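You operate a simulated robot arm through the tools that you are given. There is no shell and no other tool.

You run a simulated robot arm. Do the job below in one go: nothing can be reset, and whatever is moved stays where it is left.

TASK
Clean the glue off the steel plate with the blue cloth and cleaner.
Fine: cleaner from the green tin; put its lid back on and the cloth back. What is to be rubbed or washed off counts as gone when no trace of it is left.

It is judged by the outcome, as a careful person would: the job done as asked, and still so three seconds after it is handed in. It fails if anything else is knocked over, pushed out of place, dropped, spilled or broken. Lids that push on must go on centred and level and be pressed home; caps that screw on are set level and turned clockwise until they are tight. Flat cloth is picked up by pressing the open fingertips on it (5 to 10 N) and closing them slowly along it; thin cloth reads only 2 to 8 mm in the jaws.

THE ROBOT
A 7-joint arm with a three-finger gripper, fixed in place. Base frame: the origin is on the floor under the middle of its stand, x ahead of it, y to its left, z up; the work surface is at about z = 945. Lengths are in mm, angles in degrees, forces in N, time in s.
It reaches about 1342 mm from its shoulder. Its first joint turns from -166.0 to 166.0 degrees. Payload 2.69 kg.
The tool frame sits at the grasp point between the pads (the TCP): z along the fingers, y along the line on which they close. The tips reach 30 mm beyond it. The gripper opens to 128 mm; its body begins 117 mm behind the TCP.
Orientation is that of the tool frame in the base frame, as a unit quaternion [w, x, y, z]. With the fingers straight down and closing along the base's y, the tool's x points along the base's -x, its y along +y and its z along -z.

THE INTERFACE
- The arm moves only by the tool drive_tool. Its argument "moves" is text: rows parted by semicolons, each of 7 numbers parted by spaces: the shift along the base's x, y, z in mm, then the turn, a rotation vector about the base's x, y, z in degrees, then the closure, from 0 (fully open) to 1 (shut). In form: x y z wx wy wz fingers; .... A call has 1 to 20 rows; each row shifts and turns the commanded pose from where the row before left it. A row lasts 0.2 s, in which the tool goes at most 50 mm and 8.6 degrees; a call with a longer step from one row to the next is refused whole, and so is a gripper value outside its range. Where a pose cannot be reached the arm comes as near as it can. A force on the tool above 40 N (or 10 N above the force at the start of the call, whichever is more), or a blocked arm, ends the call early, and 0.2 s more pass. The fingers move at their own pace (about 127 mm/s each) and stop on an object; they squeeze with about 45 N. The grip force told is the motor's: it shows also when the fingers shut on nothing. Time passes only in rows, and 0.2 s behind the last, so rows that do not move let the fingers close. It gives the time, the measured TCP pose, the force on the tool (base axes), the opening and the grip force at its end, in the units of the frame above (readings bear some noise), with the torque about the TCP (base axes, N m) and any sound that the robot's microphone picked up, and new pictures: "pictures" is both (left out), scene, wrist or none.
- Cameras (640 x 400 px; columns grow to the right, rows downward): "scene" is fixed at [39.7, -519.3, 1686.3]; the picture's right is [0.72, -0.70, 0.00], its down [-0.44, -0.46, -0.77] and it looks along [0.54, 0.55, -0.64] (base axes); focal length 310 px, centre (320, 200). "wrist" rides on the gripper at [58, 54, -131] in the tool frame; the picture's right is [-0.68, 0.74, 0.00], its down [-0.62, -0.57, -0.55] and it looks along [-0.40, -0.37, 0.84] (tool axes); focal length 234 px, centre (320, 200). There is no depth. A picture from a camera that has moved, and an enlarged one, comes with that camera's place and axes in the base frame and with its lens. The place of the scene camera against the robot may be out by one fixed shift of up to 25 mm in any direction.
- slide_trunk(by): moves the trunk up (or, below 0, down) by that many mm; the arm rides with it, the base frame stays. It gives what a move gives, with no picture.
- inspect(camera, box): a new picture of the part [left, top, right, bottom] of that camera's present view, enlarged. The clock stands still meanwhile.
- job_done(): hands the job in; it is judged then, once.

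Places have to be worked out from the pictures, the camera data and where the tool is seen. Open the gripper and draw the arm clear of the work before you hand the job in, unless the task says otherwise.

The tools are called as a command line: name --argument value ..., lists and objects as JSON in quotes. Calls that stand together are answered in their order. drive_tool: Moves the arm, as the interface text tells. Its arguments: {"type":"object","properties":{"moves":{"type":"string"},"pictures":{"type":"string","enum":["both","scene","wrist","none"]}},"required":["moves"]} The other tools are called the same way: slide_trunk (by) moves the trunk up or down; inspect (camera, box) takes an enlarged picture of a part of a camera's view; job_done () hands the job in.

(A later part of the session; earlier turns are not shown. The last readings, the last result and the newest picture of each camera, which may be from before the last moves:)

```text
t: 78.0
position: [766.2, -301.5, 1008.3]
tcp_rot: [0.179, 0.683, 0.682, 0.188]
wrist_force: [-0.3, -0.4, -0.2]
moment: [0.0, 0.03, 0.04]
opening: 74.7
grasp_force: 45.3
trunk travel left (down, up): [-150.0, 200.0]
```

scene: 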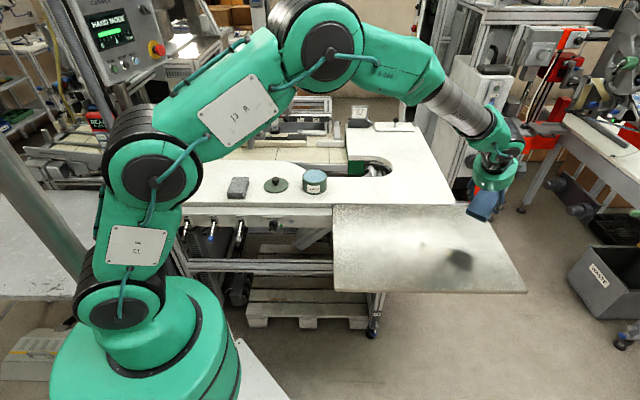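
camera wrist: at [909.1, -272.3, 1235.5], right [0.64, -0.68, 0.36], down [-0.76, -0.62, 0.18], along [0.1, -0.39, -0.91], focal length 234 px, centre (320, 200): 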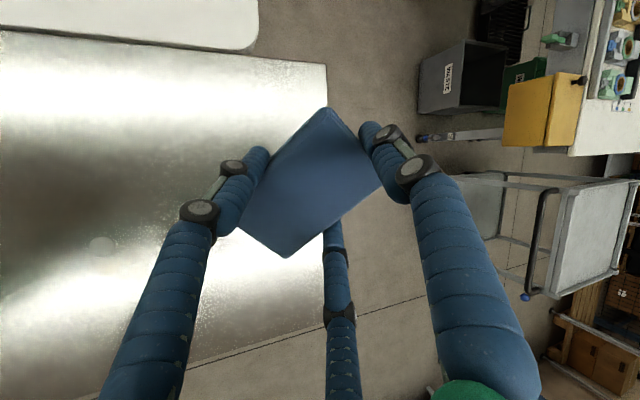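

Contact was lost again as the pad crept in the grip. I'll lift away and look at the plate before going on.

drive_tool --moves "0 0 15 0 0 0 0.9; 20 -10 30 0 0 0 0.9; 45 -10 20 0 0 0 0.9; 45 -10 20 0 0 0 0.9; 45 0 0 0 0 0 0.9; 30 0 0 0 0 0 0.9; 0 0 0 0 0 0 0.9" --pictures "both"

inspect --camera "scene" --box '[390, 210, 490, 280]'

inspect --camera "wrist" --box '[160, 60, 480, 300]'

```text
refused: row 3 steps farther than a row can; nothing moved
```

```text
5.71 times, centred on (440, 245) of scene
camera zoom: at [39.7, -519.3, 1686.3], right [0.72, -0.7, 0.0], down [-0.44, -0.46, -0.77], along [0.54, 0.55, -0.64], focal length 1774 px, centre (-366, -57)
```

zoom: 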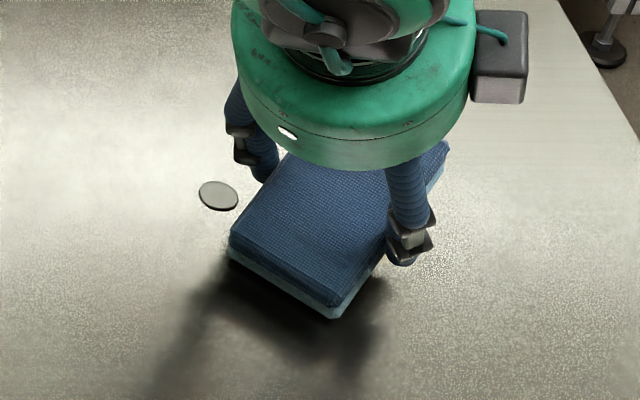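

```text
1.67 times, centred on (320, 180) of wrist
camera zoom: at [748.6, -246.1, 1148.8], right [0.64, -0.68, 0.36], down [-0.76, -0.62, 0.18], along [0.1, -0.39, -0.91], focal length 390 px, centre (320, 233)
```

zoom: 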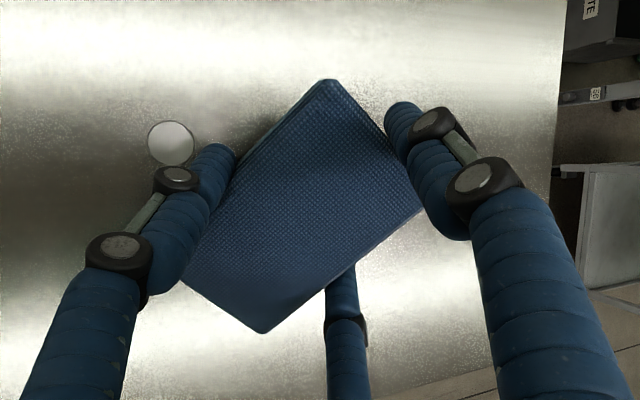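

The move was refused because one row was too long. I'll repeat it with shorter steps.

drive_tool --moves "0 0 15 0 0 0 0.9; 20 -10 30 0 0 0 0.9; 40 -8 20 0 0 0 0.9; 40 -8 20 0 0 0 0.9; 45 0 0 0 0 0 0.9; 35 0 0 0 0 0 0.9; 0 0 0 0 0 0 0.9" --pictures "both"

inspect --camera "scene" --box '[390, 210, 490, 280]'

```text
t: 79.6
position: [948.8, -325.6, 1094.8]
tcp_rot: [0.179, 0.684, 0.682, 0.187]
wrist_force: [0.4, 0.4, -0.6]
moment: [-0.03, 0.02, -0.03]
opening: 74.6
grasp_force: 45.1
trunk travel left (down, up): [-150.0, 200.0]
camera wrist: at [930.8, -270.3, 1234.8], right [0.64, -0.68, 0.36], down [-0.76, -0.62, 0.18], along [0.1, -0.39, -0.91], focal length 234 px, centre (320, 200)
```

scene: 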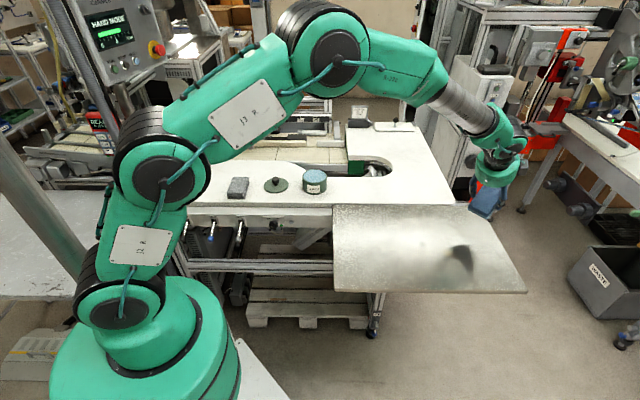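
wrist: 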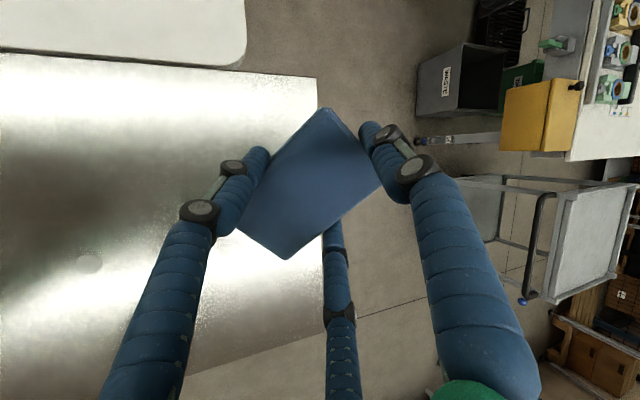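

```text
5.71 times, centred on (440, 245) of scene
camera zoom: at [39.7, -519.3, 1686.3], right [0.72, -0.7, 0.0], down [-0.44, -0.46, -0.77], along [0.54, 0.55, -0.64], focal length 1774 px, centre (-366, -57)
```

zoom: 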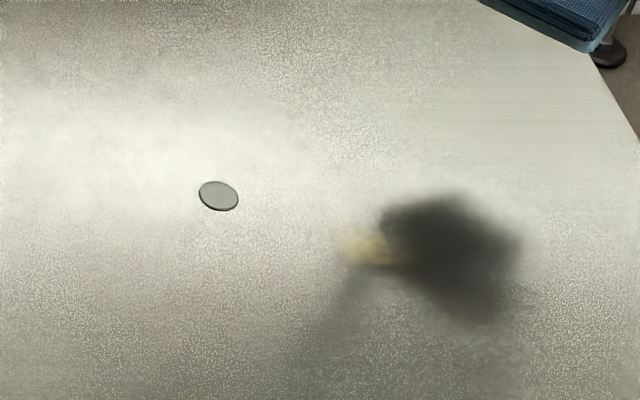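

The tail and the spot near (745, -287) are gone, and the disc hasn't moved. The remaining spot is around x 768–792, y -312 to -345, so I'll rub there, starting further out in x.

drive_tool --moves "-40 0 -20 0 0 0 0.9; -40 -1 -28 0 0 0 0.9; -19 -1 -25 0 0 0 0.9; 0 0 -10 0 0 0 0.9; 0 0 -3 0 0 0 0.9; 0 0 0 0 0 0 0.9" --pictures "none"

```text
t: 81.0
position: [848.4, -329.0, 1008.1]
tcp_rot: [0.18, 0.683, 0.682, 0.189]
wrist_force: [0.0, 1.0, 11.7]
moment: [-0.12, 0.55, -0.07]
opening: 74.6
grasp_force: 45.2
trunk travel left (down, up): [-150.0, 200.0]
```

Good contact at 12 N with the edge near x=802. I'll make slow passes over x≈800 to 755.

drive_tool --moves "-6 0 0 0 0 0 0.9; -6 0 0 0 0 0 0.9; -6 0 0 0 0 0 0.9; -6 0 0 0 0 0 0.9; -6 0 0 0 0 0 0.9; -6 0 0 0 0 0 0.9; -6 0 0 0 0 0 0.9; 0 0 0 0 0 0 0.9" --pictures "none"

```text
t: 82.8
position: [803.6, -329.0, 1008.3]
tcp_rot: [0.178, 0.684, 0.683, 0.187]
wrist_force: [2.1, -0.5, 15.4]
moment: [-0.22, 0.63, 0.04]
opening: 74.9
grasp_force: 45.4
trunk travel left (down, up): [-150.0, 200.0]
```

Contact stays steady at 12–15 N. I'll make more passes here.

drive_tool --moves "0 0 0.3 0 0 0 0.9; 7 0 0 0 0 0 0.9; 7 0 0 0 0 0 0.9; 7 0 0 0 0 0 0.9; 7 0 0 0 0 0 0.9; 7 0 0 0 0 0 0.9; 7 0 0 0 0 0 0.9; -7 2 0 0 0 0 0.9; -7 2 0 0 0 0 0.9; -7 2 0 0 0 0 0.9; -7 2 0 0 0 0 0.9; -7 2 0 0 0 0 0.9; -7 2 0 0 0 0 0.9; 7 -2 0 0 0 0 0.9; 7 -2 0 0 0 0 0.9; 7 -2 0 0 0 0 0.9; 7 -2 0 0 0 0 0.9; 7 -2 0 0 0 0 0.9; 7 -2 0 0 0 0 0.9; 0 0 0 0 0 0 0.9" --pictures "none"

drive_tool --moves "0 0 15 0 0 0 0.9; 10 20 30 0 0 0 0.9; 30 20 30 0 0 0 0.9; 40 20 10 0 0 0 0.9; 40 25 0 0 0 0 0.9; 0 40 0 0 0 0 0.9; 0 0 0 0 0 0 0.9" --pictures "both"

inspect --camera "scene" --box '[390, 210, 490, 280]'

```text
t: 87.0
position: [848.5, -328.1, 1007.6]
tcp_rot: [0.179, 0.685, 0.681, 0.188]
wrist_force: [-1.0, 0.8, 1.5]
moment: [-0.09, 0.09, 0.03]
opening: 74.8
grasp_force: 44.9
trunk travel left (down, up): [-150.0, 200.0]
```

```text
t: 88.6
position: [970.3, -202.1, 1094.7]
tcp_rot: [0.18, 0.684, 0.682, 0.188]
wrist_force: [-0.2, 0.6, 0.0]
moment: [-0.08, 0.01, -0.07]
opening: 75.0
grasp_force: 45.3
trunk travel left (down, up): [-150.0, 200.0]
camera wrist: at [951.8, -146.7, 1235.7], right [0.64, -0.68, 0.36], down [-0.76, -0.62, 0.18], along [0.1, -0.39, -0.91], focal length 234 px, centre (320, 200)
```

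scene: 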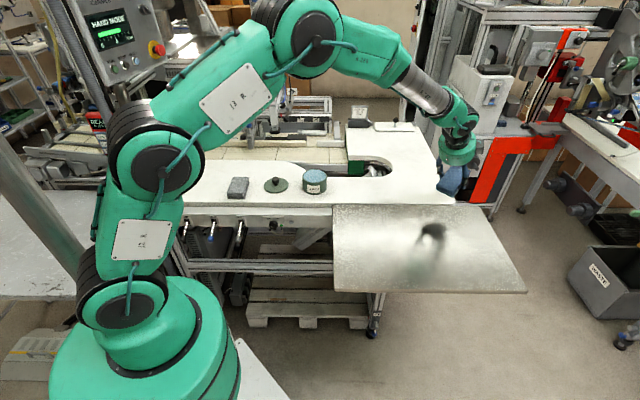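
wrist: 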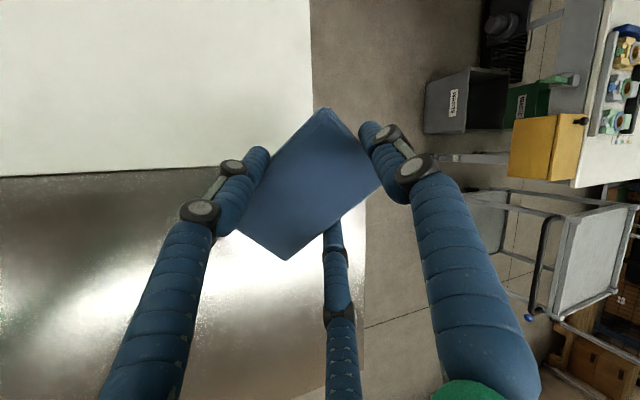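

```text
5.71 times, centred on (440, 245) of scene
camera zoom: at [39.7, -519.3, 1686.3], right [0.72, -0.7, 0.0], down [-0.44, -0.46, -0.77], along [0.54, 0.55, -0.64], focal length 1774 px, centre (-366, -57)
```

zoom: 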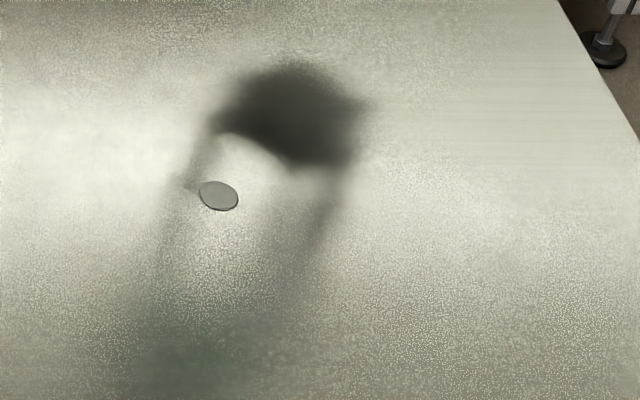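

From the scene camera the plate now looks clean. I'll check it properly with the wrist camera from another side, away from the shadow.

drive_tool --moves "-24 -32.6 0 0 0 0 0.9; -24 -32.6 0 0 0 0 0.9; -24 -32.6 0 0 0 0 0.9; -24 -32.6 0 0 0 0 0.9; -24 -32.6 0 0 0 0 0.9; -24 -32.6 0 0 0 0 0.9; -24 -32.6 0 0 0 0 0.9; 0 0 0 0 0 0 0.9" --pictures "both"

inspect --camera "wrist" --box '[60, 30, 260, 180]'

inspect --camera "scene" --box '[400, 215, 470, 265]'

```text
t: 90.4
position: [801.0, -432.4, 1089.4]
tcp_rot: [0.18, 0.683, 0.683, 0.188]
wrist_force: [-0.3, 0.0, -0.4]
moment: [0.05, -0.02, -0.02]
opening: 74.6
grasp_force: 45.2
trunk travel left (down, up): [-150.0, 200.0]
camera wrist: at [782.9, -376.5, 1230.4], right [0.64, -0.68, 0.36], down [-0.76, -0.62, 0.18], along [0.1, -0.39, -0.91], focal length 234 px, centre (320, 200)
```

scene: 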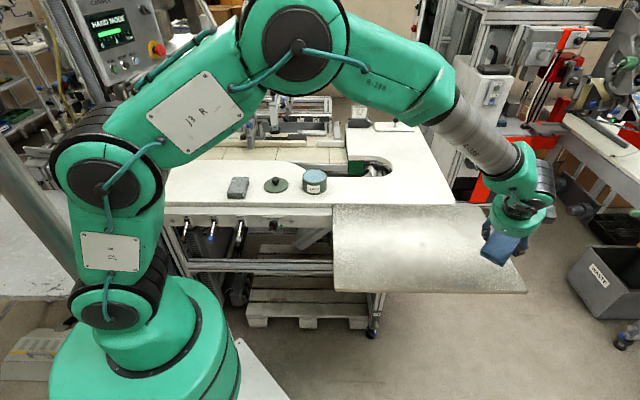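
wrist: 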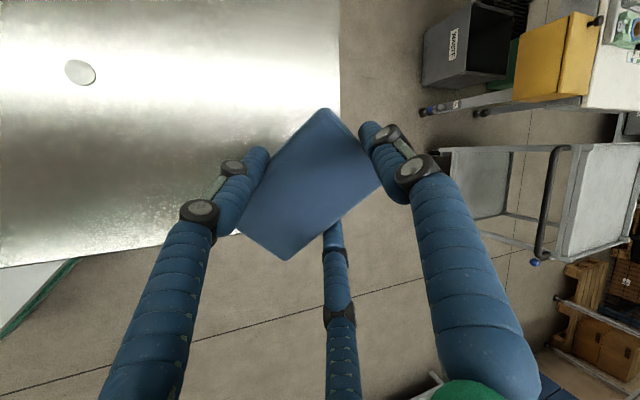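

```text
2.67 times, centred on (160, 105) of wrist
camera zoom: at [782.9, -376.5, 1230.4], right [0.64, -0.68, 0.36], down [-0.76, -0.62, 0.18], along [0.1, -0.39, -0.91], focal length 624 px, centre (747, 453)
```

zoom: 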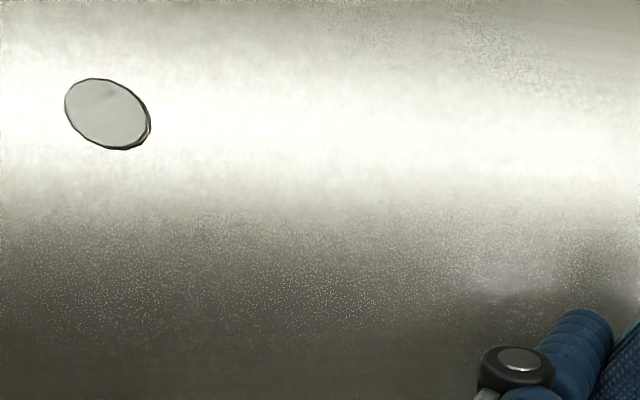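

```text
8.00 times, centred on (435, 240) of scene
camera zoom: at [39.7, -519.3, 1686.3], right [0.72, -0.7, 0.0], down [-0.44, -0.46, -0.77], along [0.54, 0.55, -0.64], focal length 2483 px, centre (-600, -120)
```

zoom: 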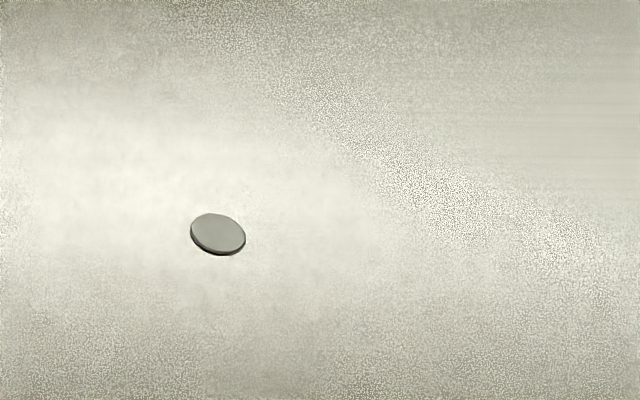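

It looks clean from both cameras. I'll zoom in tighter around the disc and the former patch to look for faint traces.

inspect --camera "scene" --box '[415, 232, 445, 252]'

inspect --camera "scene" --box '[440, 235, 475, 265]'

inspect --camera "wrist" --box '[50, 40, 150, 110]'

```text
16.00 times, centred on (430, 242) of scene
camera zoom: at [39.7, -519.3, 1686.3], right [0.72, -0.7, 0.0], down [-0.44, -0.46, -0.77], along [0.54, 0.55, -0.64], focal length 4966 px, centre (-1440, -472)
```

zoom: 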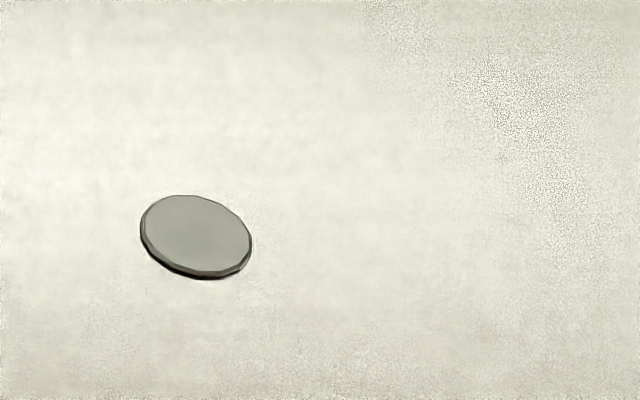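

```text
13.33 times, centred on (458, 250) of scene
camera zoom: at [39.7, -519.3, 1686.3], right [0.72, -0.7, 0.0], down [-0.44, -0.46, -0.77], along [0.54, 0.55, -0.64], focal length 4139 px, centre (-1513, -467)
```

zoom: 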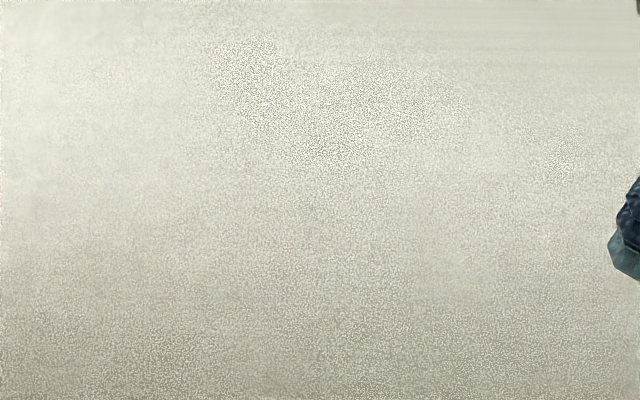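

```text
5.71 times, centred on (100, 75) of wrist
camera zoom: at [782.9, -376.5, 1230.4], right [0.64, -0.68, 0.36], down [-0.76, -0.62, 0.18], along [0.1, -0.39, -0.91], focal length 1338 px, centre (1577, 914)
```

zoom: 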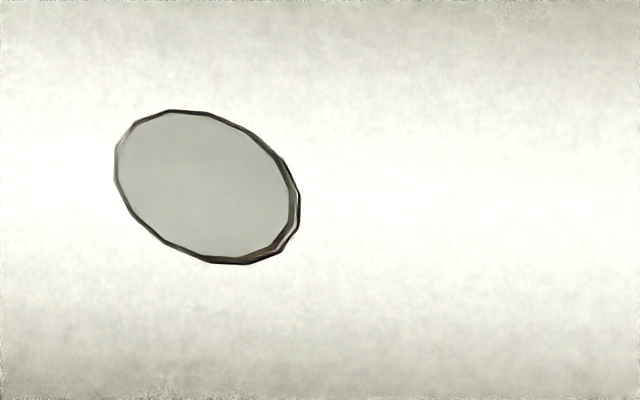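

The disc is exactly where it was. Glare could hide faint traces, so I'll take another look from a spot where the patch falls between the glare bands.

drive_tool --moves "0 32 0 0 0 0 0.9; 0 32 0 0 0 0 0.9; 0 0 0 0 0 0 0.9" --pictures "wrist"

inspect --camera "wrist" --box '[120, 90, 260, 190]'

```text
t: 91.2
position: [803.4, -367.3, 1093.6]
tcp_rot: [0.179, 0.684, 0.682, 0.187]
wrist_force: [-0.2, 1.1, 0.1]
moment: [-0.08, 0.01, -0.04]
opening: 74.8
grasp_force: 44.6
trunk travel left (down, up): [-150.0, 200.0]
camera wrist: at [784.1, -310.2, 1233.2], right [0.64, -0.68, 0.36], down [-0.76, -0.62, 0.18], along [0.1, -0.39, -0.91], focal length 234 px, centre (320, 200)
```

wrist: 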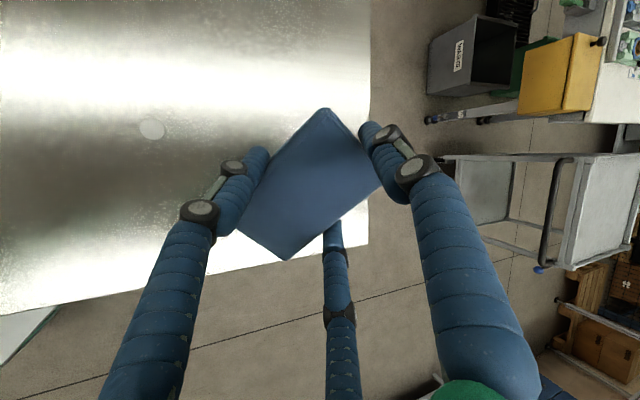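

```text
4.00 times, centred on (190, 140) of wrist
camera zoom: at [784.1, -310.2, 1233.2], right [0.64, -0.68, 0.36], down [-0.76, -0.62, 0.18], along [0.1, -0.39, -0.91], focal length 937 px, centre (840, 440)
```

zoom: 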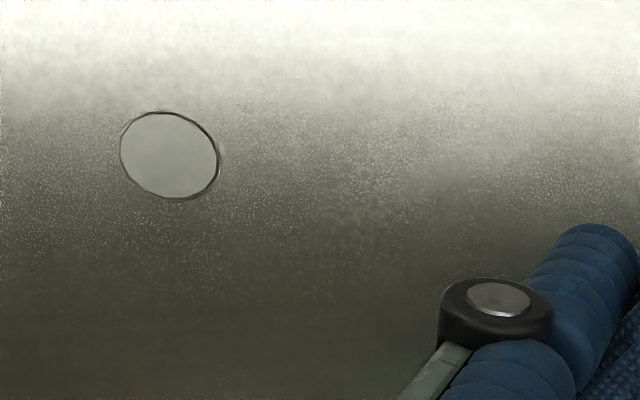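

The former patch area reads clean. There's a slightly mottled area near (774, -279) that I want to see more closely.

inspect --camera "wrist" --box '[180, 115, 230, 155]'

inspect --camera "wrist" --box '[140, 135, 220, 195]'

inspect --camera "scene" --box '[410, 220, 490, 280]'

```text
10.00 times, centred on (205, 135) of wrist
camera zoom: at [784.1, -310.2, 1233.2], right [0.64, -0.68, 0.36], down [-0.76, -0.62, 0.18], along [0.1, -0.39, -0.91], focal length 2342 px, centre (1470, 850)
```

zoom: 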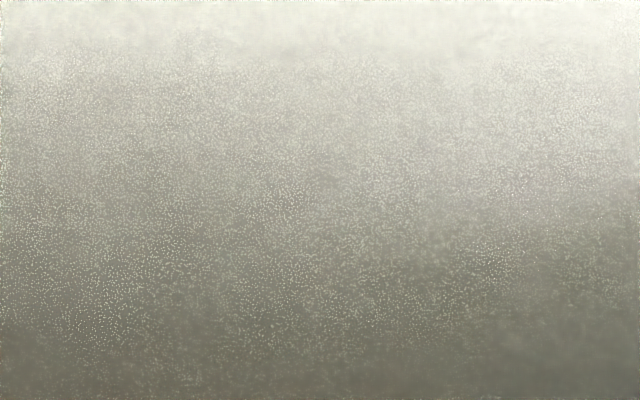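

```text
6.67 times, centred on (180, 165) of wrist
camera zoom: at [784.1, -310.2, 1233.2], right [0.64, -0.68, 0.36], down [-0.76, -0.62, 0.18], along [0.1, -0.39, -0.91], focal length 1561 px, centre (1253, 433)
```

zoom: 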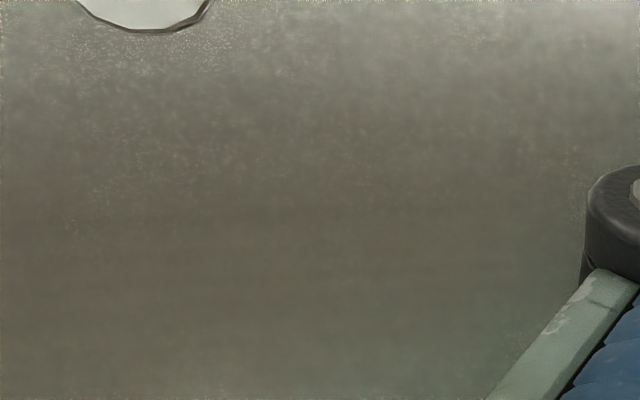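

```text
6.67 times, centred on (450, 250) of scene
camera zoom: at [39.7, -519.3, 1686.3], right [0.72, -0.7, 0.0], down [-0.44, -0.46, -0.77], along [0.54, 0.55, -0.64], focal length 2069 px, centre (-547, -133)
```

zoom: 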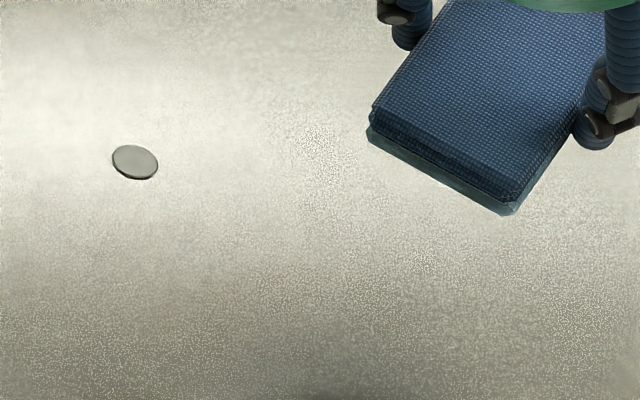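

I can't find any trace, only the bare steel texture. To be thorough I'll go over the whole area again lightly, starting at the -y end with y≈-345.

drive_tool --moves "30 12 -20 0 0 0 0.9; 12 10 -30 0 0 0 0.9; 0 0 -25 0 0 0 0.9; 0 0 -8 0 0 0 0.9; 0 0 -2 0 0 0 0.9; 0 0 0 0 0 0 0.9" --pictures "none"

```text
t: 92.6
position: [842.9, -344.3, 1008.7]
tcp_rot: [0.179, 0.684, 0.682, 0.188]
wrist_force: [1.1, 1.0, 2.0]
moment: [-0.07, 0.1, 0.02]
opening: 75.0
grasp_force: 44.7
trunk travel left (down, up): [-150.0, 200.0]
```

Light contact. I'll press 1 mm more and sweep the edge over x≈800–735 and back.

drive_tool --moves "0 0 -1 0 0 0 0.9; -8 0 0 0 0 0 0.9; -8 0 0 0 0 0 0.9; -8 0 0 0 0 0 0.9; -8 0 0 0 0 0 0.9; -8 0 0 0 0 0 0.9; -8 0 0 0 0 0 0.9; -8 0 0 0 0 0 0.9; -8 0 0 0 0 0 0.9; 8 2 0 0 0 0 0.9; 8 2 0 0 0 0 0.9; 8 2 0 0 0 0 0.9; 8 2 0 0 0 0 0.9; 8 2 0 0 0 0 0.9; 8 2 0 0 0 0 0.9; 8 2 0 0 0 0 0.9; 8 2 0 0 0 0 0.9; 0 0 0 0 0 0 0.9" --pictures "none"

```text
t: 96.4
position: [841.4, -329.0, 1006.6]
tcp_rot: [0.179, 0.684, 0.682, 0.188]
wrist_force: [-3.3, -0.6, 17.1]
moment: [-0.16, 1.09, 0.01]
opening: 75.0
grasp_force: 45.5
trunk travel left (down, up): [-150.0, 200.0]
```

The contact is firm at 17 N, so I'll ease up a hair. Then I'll sweep the same x range while shifting towards y≈-305.

drive_tool --moves "0 0 0.4 0 0 0 0.9; -8 1 0 0 0 0 0.9; -8 1 0 0 0 0 0.9; -8 1 0 0 0 0 0.9; -8 1 0 0 0 0 0.9; -8 1 0 0 0 0 0.9; -8 1 0 0 0 0 0.9; -8 1 0 0 0 0 0.9; -8 1 0 0 0 0 0.9; 8 2 0 0 0 0 0.9; 8 2 0 0 0 0 0.9; 8 2 0 0 0 0 0.9; 8 2 0 0 0 0 0.9; 8 2 0 0 0 0 0.9; 8 2 0 0 0 0 0.9; 8 2 0 0 0 0 0.9; 0 0 0 0 0 0 0.9" --pictures "none"

```text
t: 100.0
position: [834.6, -305.4, 1005.8]
tcp_rot: [0.179, 0.684, 0.682, 0.188]
wrist_force: [0.4, 0.6, -0.5]
moment: [0.03, 0.0, 0.04]
opening: 74.6
grasp_force: 45.0
trunk travel left (down, up): [-150.0, 200.0]
```

The pad has tipped up another millimetre or so and lost touch. I'll lower to regain light contact.

drive_tool --moves "0 0 -1 0 0 0 0.9; 0 0 0 0 0 0 0.9" --pictures "none"

```text
t: 100.6
position: [833.4, -306.3, 1005.6]
tcp_rot: [0.179, 0.683, 0.683, 0.188]
wrist_force: [0.9, 3.1, 7.2]
moment: [0.01, 0.33, -0.13]
opening: 74.9
grasp_force: 44.9
trunk travel left (down, up): [-150.0, 200.0]
```

Contact is back at 7 N. I'll sweep to the -x end, then shift carefully to y≈-293 over the old tail, staying clear of the disc at y>-254, and rub there.

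drive_tool --moves "-8.5 0 0 0 0 0 0.9; -8.5 0 0 0 0 0 0.9; -8.5 0 0 0 0 0 0.9; -8.5 0 0 0 0 0 0.9; -8.5 0 0 0 0 0 0.9; -8.5 0 0 0 0 0 0.9; -8.5 0 0 0 0 0 0.9; -8.5 0 0 0 0 0 0.9; 0 6 0 0 0 0 0.9; 0 6 0 0 0 0 0.9; 6 0 0 0 0 0 0.9; 6 0 0 0 0 0 0.9; 6 0 0 0 0 0 0.9; -6 0 0 0 0 0 0.9; -6 0 0 0 0 0 0.9; -6 0 0 0 0 0 0.9; 6 0 0 0 0 0 0.9; 6 0 0 0 0 0 0.9; 0 0 0 0 0 0 0.9" --pictures "none"

inspect --camera "scene" --box '[400, 205, 490, 275]'

```text
t: 104.6
position: [778.2, -295.6, 1005.5]
tcp_rot: [0.179, 0.683, 0.683, 0.187]
wrist_force: [-3.2, 0.2, 11.9]
moment: [-0.09, 0.85, 0.01]
opening: 75.0
grasp_force: 44.8
trunk travel left (down, up): [-150.0, 200.0]
```

```text
5.71 times, centred on (445, 240) of scene
camera zoom: at [39.7, -519.3, 1686.3], right [0.72, -0.7, 0.0], down [-0.44, -0.46, -0.77], along [0.54, 0.55, -0.64], focal length 1774 px, centre (-394, -29)
```

zoom: 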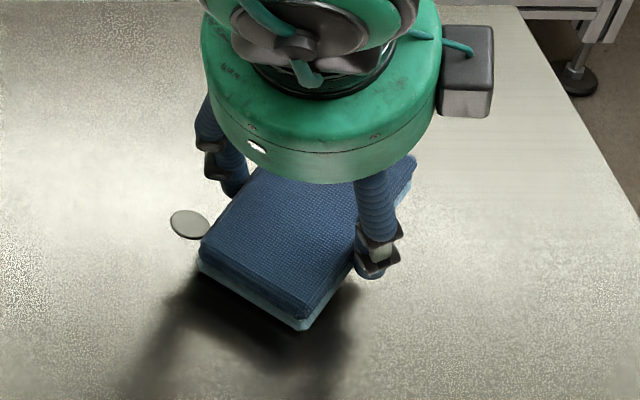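

The rub is done at 12 N and the disc is undisturbed. I'll lift off straight up, back away and take a last look at the plate.

drive_tool --moves "0 0 8 0 0 0 0.9; 0 -5 20 0 0 0 0.9; 5 -25 30 0 0 0 0.9; 10 -30 30 0 0 0 0.9; 0 -25 0 0 0 0 0.9; 0 0 0 0 0 0 0.9" --pictures "both"

inspect --camera "wrist" --box '[110, 80, 270, 200]'

inspect --camera "scene" --box '[400, 205, 490, 275]'

```text
t: 106.0
position: [791.5, -382.0, 1094.7]
tcp_rot: [0.179, 0.684, 0.682, 0.187]
wrist_force: [-0.7, -0.6, -1.1]
moment: [0.04, -0.05, 0.02]
opening: 75.0
grasp_force: 44.9
trunk travel left (down, up): [-150.0, 200.0]
camera wrist: at [772.9, -326.2, 1235.8], right [0.64, -0.68, 0.36], down [-0.76, -0.62, 0.18], along [0.1, -0.39, -0.91], focal length 234 px, centre (320, 200)
```

scene: 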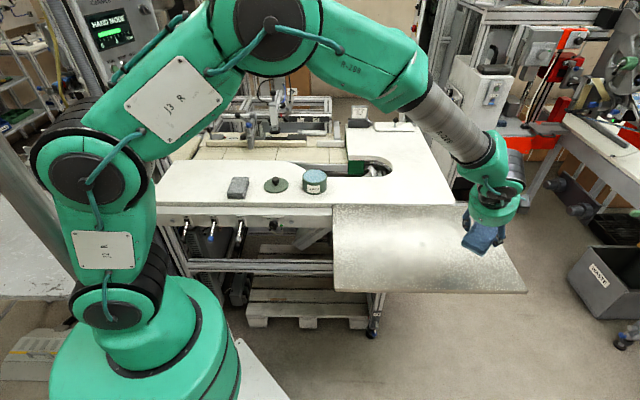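
wrist: 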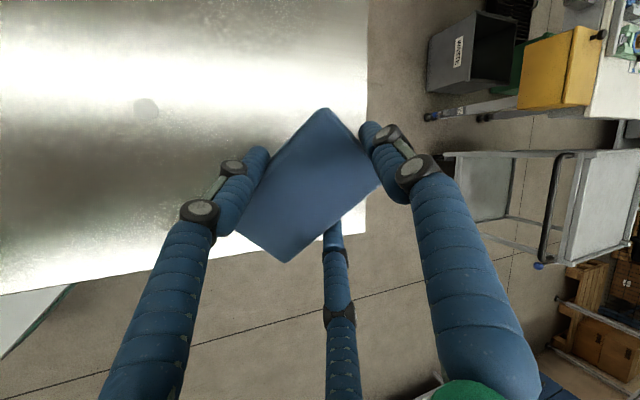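

```text
3.33 times, centred on (190, 140) of wrist
camera zoom: at [772.9, -326.2, 1235.8], right [0.64, -0.68, 0.36], down [-0.76, -0.62, 0.18], along [0.1, -0.39, -0.91], focal length 781 px, centre (753, 400)
```

zoom: 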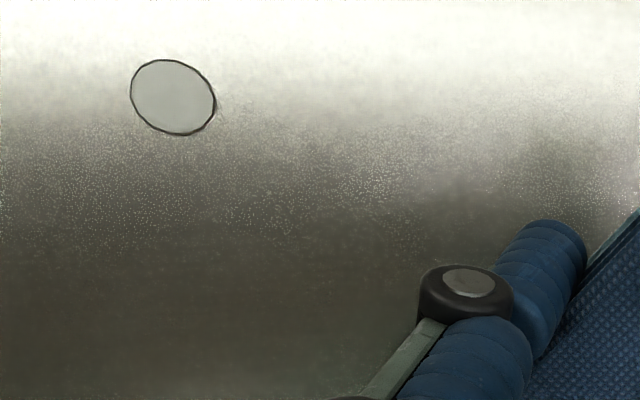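

```text
5.71 times, centred on (445, 240) of scene
camera zoom: at [39.7, -519.3, 1686.3], right [0.72, -0.7, 0.0], down [-0.44, -0.46, -0.77], along [0.54, 0.55, -0.64], focal length 1774 px, centre (-394, -29)
```

zoom: 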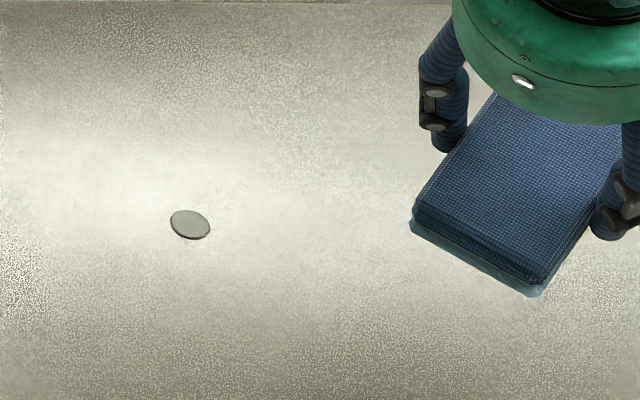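

The plate is clean and the disc is undisturbed. Now I'll take the cloth back to its place, undoing the turn first.

drive_tool --moves "0 0 20 -0.75 0 0 0.9; -16.7 40.85 5 0 0 0 0.9; -16.7 40.85 5 0 0 0 0.9; -16.7 40.85 0 0 0 0 0.9; -16.7 40.85 0 0 0 7.33 0.9; -16.7 40.85 0 0 0 7.33 0.9; -16.7 40.85 0 0 0 7.33 0.9; -16.7 40.85 0 0 0 7.33 0.9; -16.7 40.85 0 0 0 7.33 0.9; -16.7 40.85 0 0 0 7.33 0.9; -16.7 40.85 0 0 0 0 0.9; -16.7 40.85 0 0 0 0 0.9; 0 0 0 0 0 0 0.9" --pictures "scene"

```text
t: 108.8
position: [606.6, 69.8, 1125.3]
tcp_rot: [0.101, 0.376, 0.89, 0.237]
wrist_force: [-0.4, 0.9, -0.8]
moment: [-0.05, -0.04, -0.04]
opening: 74.5
grasp_force: 45.3
trunk travel left (down, up): [-150.0, 200.0]
```

scene: 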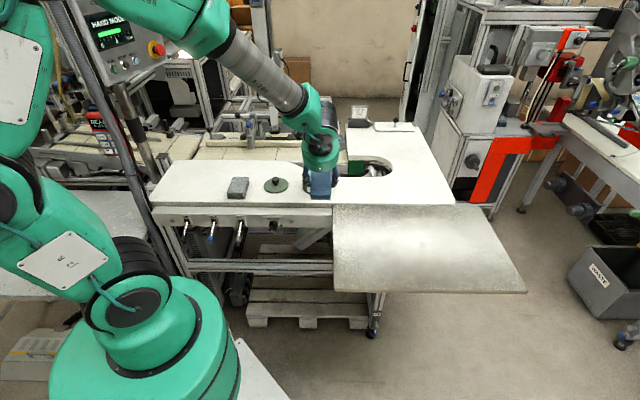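

The plate looks spotless in the scene view. I'll go on to the cloth's place and level the tool on the way.

drive_tool --moves "-16.6 40.6 0 0 0 0 0.9; -16.6 40.6 0 0 0 0 0.9; -16.6 40.6 0 0 0 0 0.9; -16.6 40.6 0 -5.22 5.4 0 0.9; -16.6 40.6 0 -5.22 5.4 0 0.9; -16.6 40.6 0 -5.22 5.4 0 0.9; -16.6 40.6 0 -5.22 5.4 0 0.9; -16.6 40.6 0 0 0 0 0.9; -16.6 40.6 0 0 0 0 0.9; -16.6 40.6 -10 0 0 0 0.9; -16.6 40.6 -20 0 0 0 0.9; 0 0 -20 0 0 0 0.9; 0 0 0 0 0 0 0.9" --pictures "both"

inspect --camera "scene" --box '[150, 110, 270, 200]'

inspect --camera "wrist" --box '[200, 80, 440, 280]'

```text
t: 111.6
position: [427.1, 512.2, 1074.9]
tcp_rot: [0.001, 0.39, 0.921, 0.0]
wrist_force: [0.5, -0.4, 0.5]
moment: [0.03, 0.0, 0.0]
opening: 74.9
grasp_force: 45.3
trunk travel left (down, up): [-150.0, 200.0]
camera wrist: at [426.2, 592.2, 1205.3], right [1.0, 0.03, 0.0], down [0.02, -0.84, 0.55], along [0.01, -0.55, -0.84], focal length 234 px, centre (320, 200)
```

scene: 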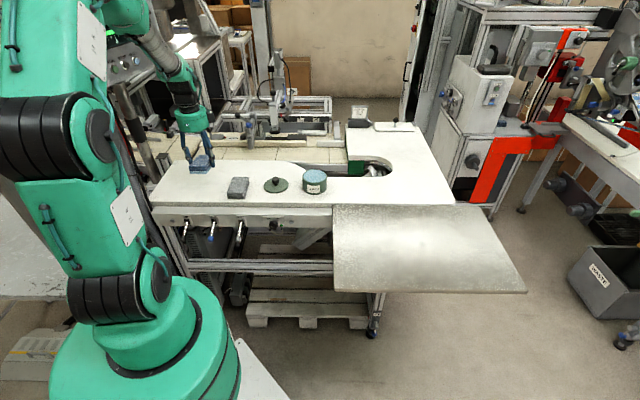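
wrist: 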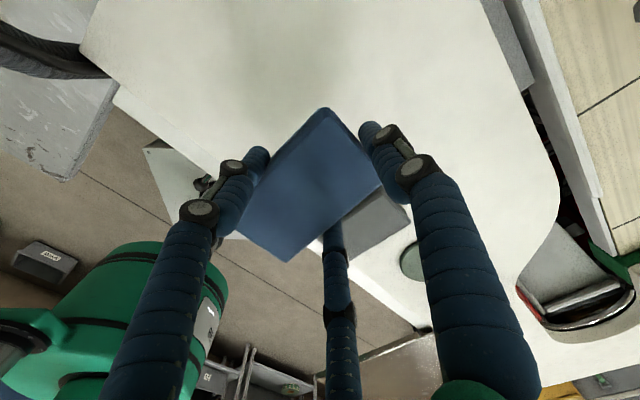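

```text
4.44 times, centred on (210, 155) of scene
camera zoom: at [39.7, -519.3, 1686.3], right [0.72, -0.7, 0.0], down [-0.44, -0.46, -0.77], along [0.54, 0.55, -0.64], focal length 1380 px, centre (809, 400)
```

zoom: 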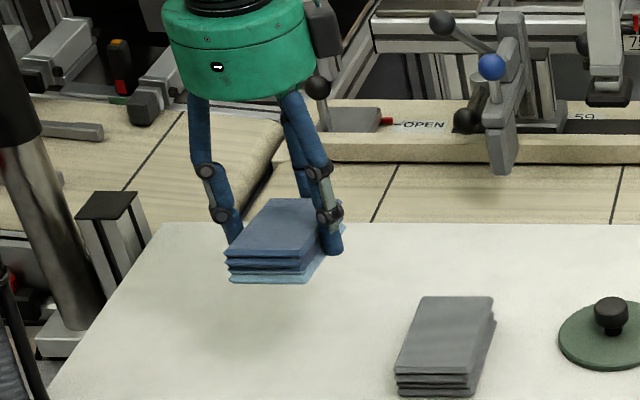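

```text
2.00 times, centred on (320, 180) of wrist
camera zoom: at [426.2, 592.2, 1205.3], right [1.0, 0.03, 0.0], down [0.02, -0.84, 0.55], along [0.01, -0.55, -0.84], focal length 468 px, centre (320, 240)
```

zoom: 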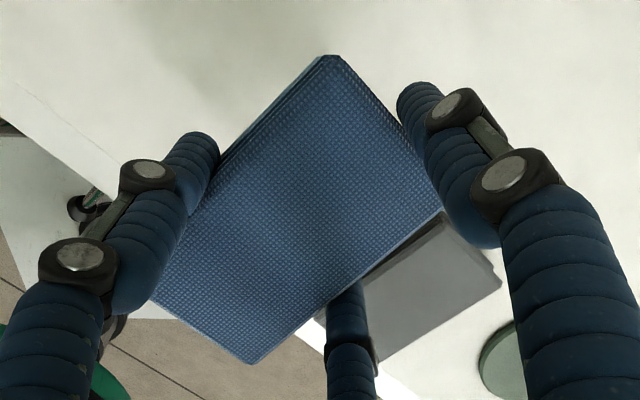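

The plate is finished and the pad is back over its place, but it tipped about 5.5° in the grip during rubbing. I'll tilt the tool to match so the pad lands flat, correct the small offset, and lower it.

drive_tool --moves "-5.2 -0.5 0 3.83 -3.96 0 0.9; 0 0 -25 0 0 0 0.9; 0 0 -25 0 0 0 0.9; 0 0 -15 0 0 0 0.9; 0 0 -8 0 0 0 0.9; 0 0 0 0 0 0 0.9" --pictures "none"

inspect --camera "scene" --box '[160, 140, 260, 210]'

```text
t: 113.0
position: [421.2, 514.2, 1000.1]
tcp_rot: [0.018, 0.389, 0.92, 0.044]
wrist_force: [-0.5, 0.1, -0.4]
moment: [0.0, 0.02, 0.01]
opening: 75.1
grasp_force: 45.3
trunk travel left (down, up): [-150.0, 200.0]
```

```text
5.71 times, centred on (210, 175) of scene
camera zoom: at [39.7, -519.3, 1686.3], right [0.72, -0.7, 0.0], down [-0.44, -0.46, -0.77], along [0.54, 0.55, -0.64], focal length 1774 px, centre (949, 343)
```

zoom: 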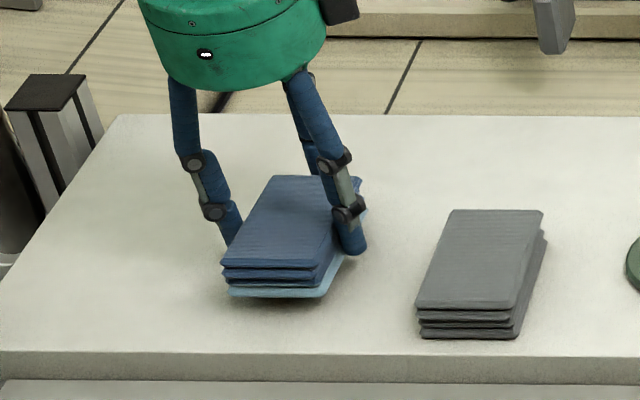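

The pad looks level, about 10 mm above the table. I'll lower it in small steps to contact.

drive_tool --moves "0 0 -4 0 0 0 0.9; 0 0 -3 0 0 0 0.9; 0 0 -2 0 0 0 0.9; 0 0 0 0 0 0 0.9" --pictures "none"

```text
t: 114.0
position: [421.7, 514.1, 991.4]
tcp_rot: [0.019, 0.39, 0.92, 0.044]
wrist_force: [0.9, -0.6, 0.0]
moment: [0.02, -0.03, 0.0]
opening: 74.9
grasp_force: 45.3
trunk travel left (down, up): [-150.0, 200.0]
```

drive_tool --moves "0 0 -2 0 0 0 0.9; 0 0 -1.5 0 0 0 0.9; 0 0 0 0 0 0 0.9" --pictures "none"

```text
t: 114.8
position: [421.9, 514.9, 989.2]
tcp_rot: [0.019, 0.39, 0.92, 0.045]
wrist_force: [0.6, -2.1, 8.7]
moment: [0.23, -0.19, -0.02]
opening: 75.0
grasp_force: 45.1
trunk travel left (down, up): [-150.0, 200.0]
```

It's touching at the thumb end first, so the pad is tipped a bit more than I matched. I'll add about 2° and check the torque.

drive_tool --moves "0 0 0.5 0.7 -0.72 0 0.9; 0 0 0 0.7 -0.72 0 0.9; 0 0 0 0 0 0 0.9" --pictures "none"

inspect --camera "scene" --box '[170, 160, 250, 210]'

```text
t: 115.6
position: [420.4, 514.9, 988.2]
tcp_rot: [0.025, 0.389, 0.919, 0.06]
wrist_force: [0.4, 0.0, -0.3]
moment: [0.0, 0.0, 0.01]
opening: 74.5
grasp_force: 44.8
trunk travel left (down, up): [-150.0, 200.0]
```

```text
8.00 times, centred on (210, 185) of scene
camera zoom: at [39.7, -519.3, 1686.3], right [0.72, -0.7, 0.0], down [-0.44, -0.46, -0.77], along [0.54, 0.55, -0.64], focal length 2483 px, centre (1200, 320)
```

zoom: 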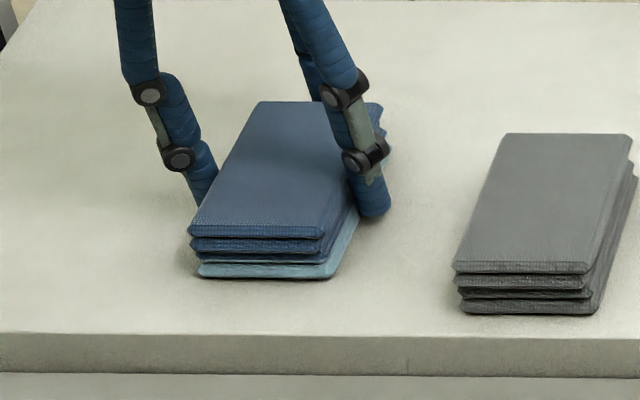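

Now it's free and looks flat. I'll lower it the last bit.

drive_tool --moves "0 0 -1 0 0 0 0.9; 0 0 -0.5 0 0 0 0.9; 0 0 0 0 0 0 0.9" --pictures "none"

```text
t: 116.4
position: [421.2, 514.2, 987.7]
tcp_rot: [0.025, 0.39, 0.918, 0.06]
wrist_force: [-1.1, 0.9, 1.5]
moment: [-0.01, 0.11, -0.03]
opening: 74.9
grasp_force: 45.1
trunk travel left (down, up): [-150.0, 200.0]
```

It's just touching. I'll settle it half a millimetre more and open the fingers slowly.

drive_tool --moves "0 0 -0.5 0 0 0 0.9; 0 0 0 0 0 0 0.55; 0 0 0 0 0 0 0.48; 0 0 0 0 0 0 0.42; 0 0 0 0 0 0 0.36; 0 0 0 0 0 0 0.28; 0 0 0 0 0 0 0.2; 0 0 0 0 0 0 0.12; 0 0 0 0 0 0 0.12" --pictures "scene"

inspect --camera "scene" --box '[160, 150, 260, 210]'

```text
t: 118.4
position: [422.5, 515.5, 986.6]
tcp_rot: [0.026, 0.39, 0.919, 0.06]
wrist_force: [-0.6, 0.4, 0.9]
moment: [-0.01, 0.01, -0.01]
opening: 112.9
grasp_force: 0.1
trunk travel left (down, up): [-150.0, 200.0]
```

scene: 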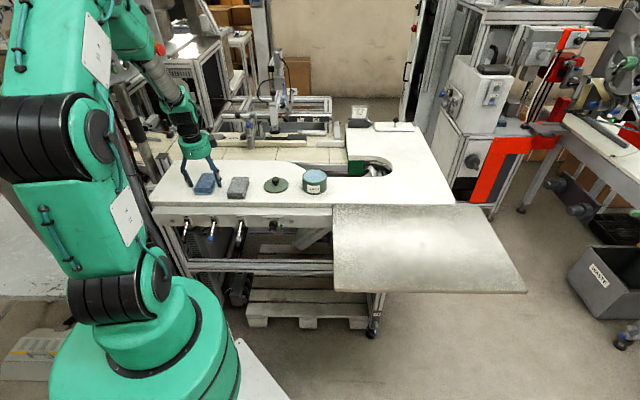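

```text
6.40 times, centred on (210, 180) of scene
camera zoom: at [39.7, -519.3, 1686.3], right [0.72, -0.7, 0.0], down [-0.44, -0.46, -0.77], along [0.54, 0.55, -0.64], focal length 1986 px, centre (1024, 328)
```

zoom: 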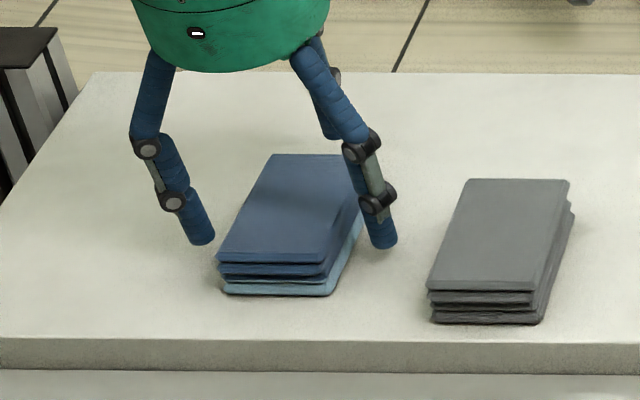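

The pad is down flat and free. I'll rise clear, level the tool, and check the cloth's position against the start.

drive_tool --moves "-1 -1 15 0 0 0 0.12; -2 -2 25 0 0 0 0.12; 0 0 35 0 0 0 0.12; 0 0 40 -5.22 5.4 0 0.12; 25 -25 20 0 0 0 0.2; 30 -30 0 0 0 0 0.3; 0 0 0 0 0 0 0.4; 0 0 0 0 0 0 0.4" --pictures "both"

inspect --camera "scene" --box '[180, 160, 270, 210]'

```text
t: 120.2
position: [474.1, 459.6, 1120.2]
tcp_rot: [0.0, 0.39, 0.921, 0.0]
wrist_force: [-0.5, -0.5, 0.1]
moment: [0.02, 0.02, -0.02]
opening: 77.0
grasp_force: 0.1
trunk travel left (down, up): [-150.0, 200.0]
camera wrist: at [473.0, 537.5, 1250.0], right [1.0, 0.03, 0.0], down [0.02, -0.84, 0.55], along [0.01, -0.55, -0.84], focal length 234 px, centre (320, 200)
```

scene: 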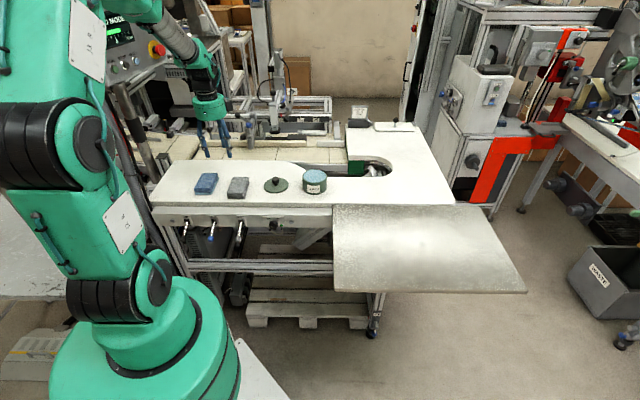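
wrist: 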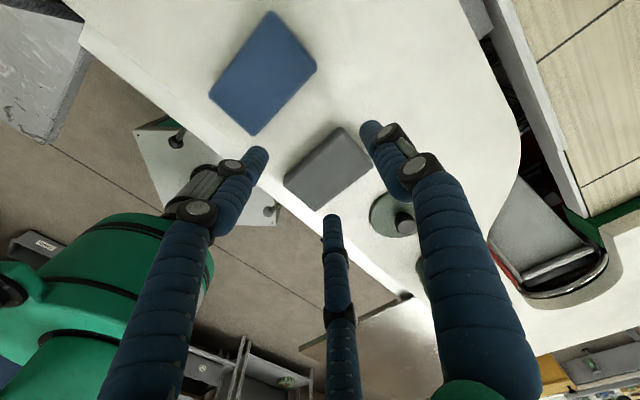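

```text
7.11 times, centred on (225, 185) of scene
camera zoom: at [39.7, -519.3, 1686.3], right [0.72, -0.7, 0.0], down [-0.44, -0.46, -0.77], along [0.54, 0.55, -0.64], focal length 2207 px, centre (996, 307)
```

zoom: 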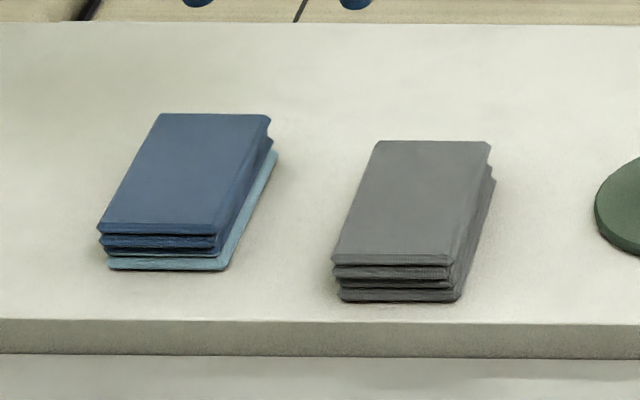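

The cloth is back within a couple of millimetres of where it started. Now for the lid: I'll return above it, turn the tool back to its first orientation, and check that I'm centred on the knob.

drive_tool --moves "21.95 -22.85 0 0 0 7.667 0.5; 21.95 -22.85 0 0 0 7.667 0.5; 21.95 -22.85 0 0 0 7.667 0.5; 21.95 -22.85 0 0 0 7.667 0.5; 21.95 -22.85 0 0 0 7.667 0.5; 21.95 -22.85 0 0 0 7.665 0.5; 0 0 -27.2 0 0 0 0.5; 0 0 0 0 0 0 0.5" --pictures "both"

inspect --camera "wrist" --box '[260, 60, 390, 220]'

```text
t: 122.0
position: [604.5, 320.8, 1090.8]
tcp_rot: [0.0, -0.001, 1.0, 0.0]
wrist_force: [0.0, 0.1, -0.6]
moment: [-0.01, 0.04, 0.01]
opening: 64.0
grasp_force: 0.1
trunk travel left (down, up): [-150.0, 200.0]
camera wrist: at [547.2, 373.4, 1223.0], right [0.68, 0.74, 0.0], down [0.62, -0.56, 0.55], along [0.4, -0.37, -0.84], focal length 234 px, centre (320, 200)
```

scene: 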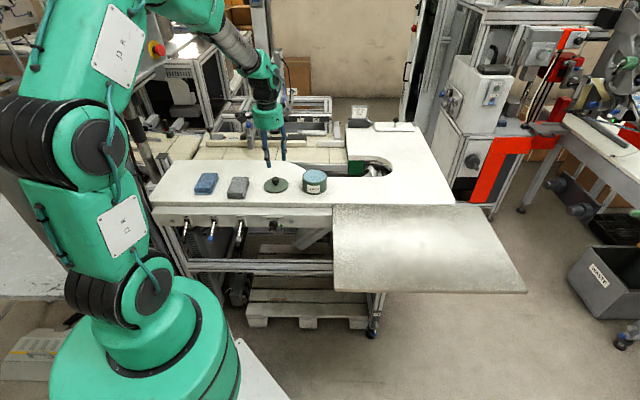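
wrist: 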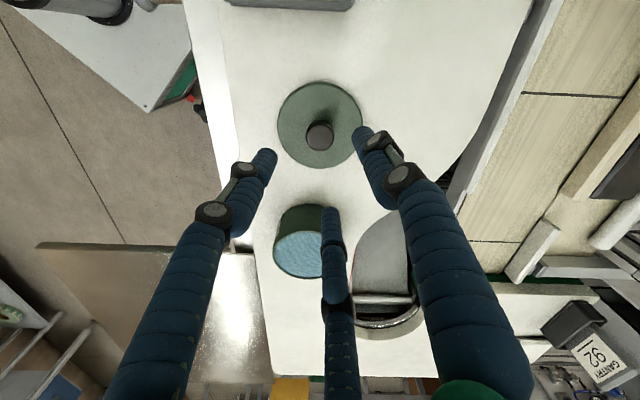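

```text
2.50 times, centred on (325, 140) of wrist
camera zoom: at [547.2, 373.4, 1223.0], right [0.68, 0.74, 0.0], down [0.62, -0.56, 0.55], along [0.4, -0.37, -0.84], focal length 585 px, centre (308, 350)
```

zoom: 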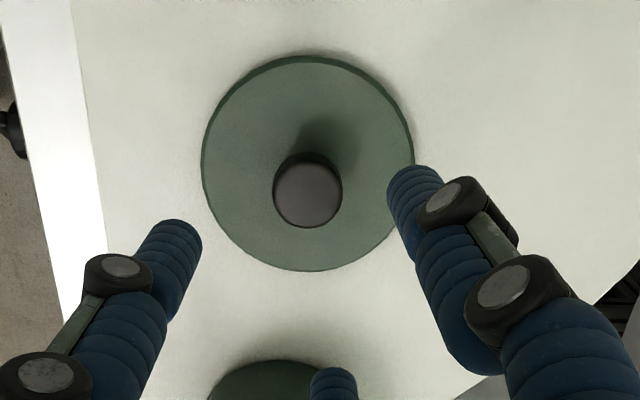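

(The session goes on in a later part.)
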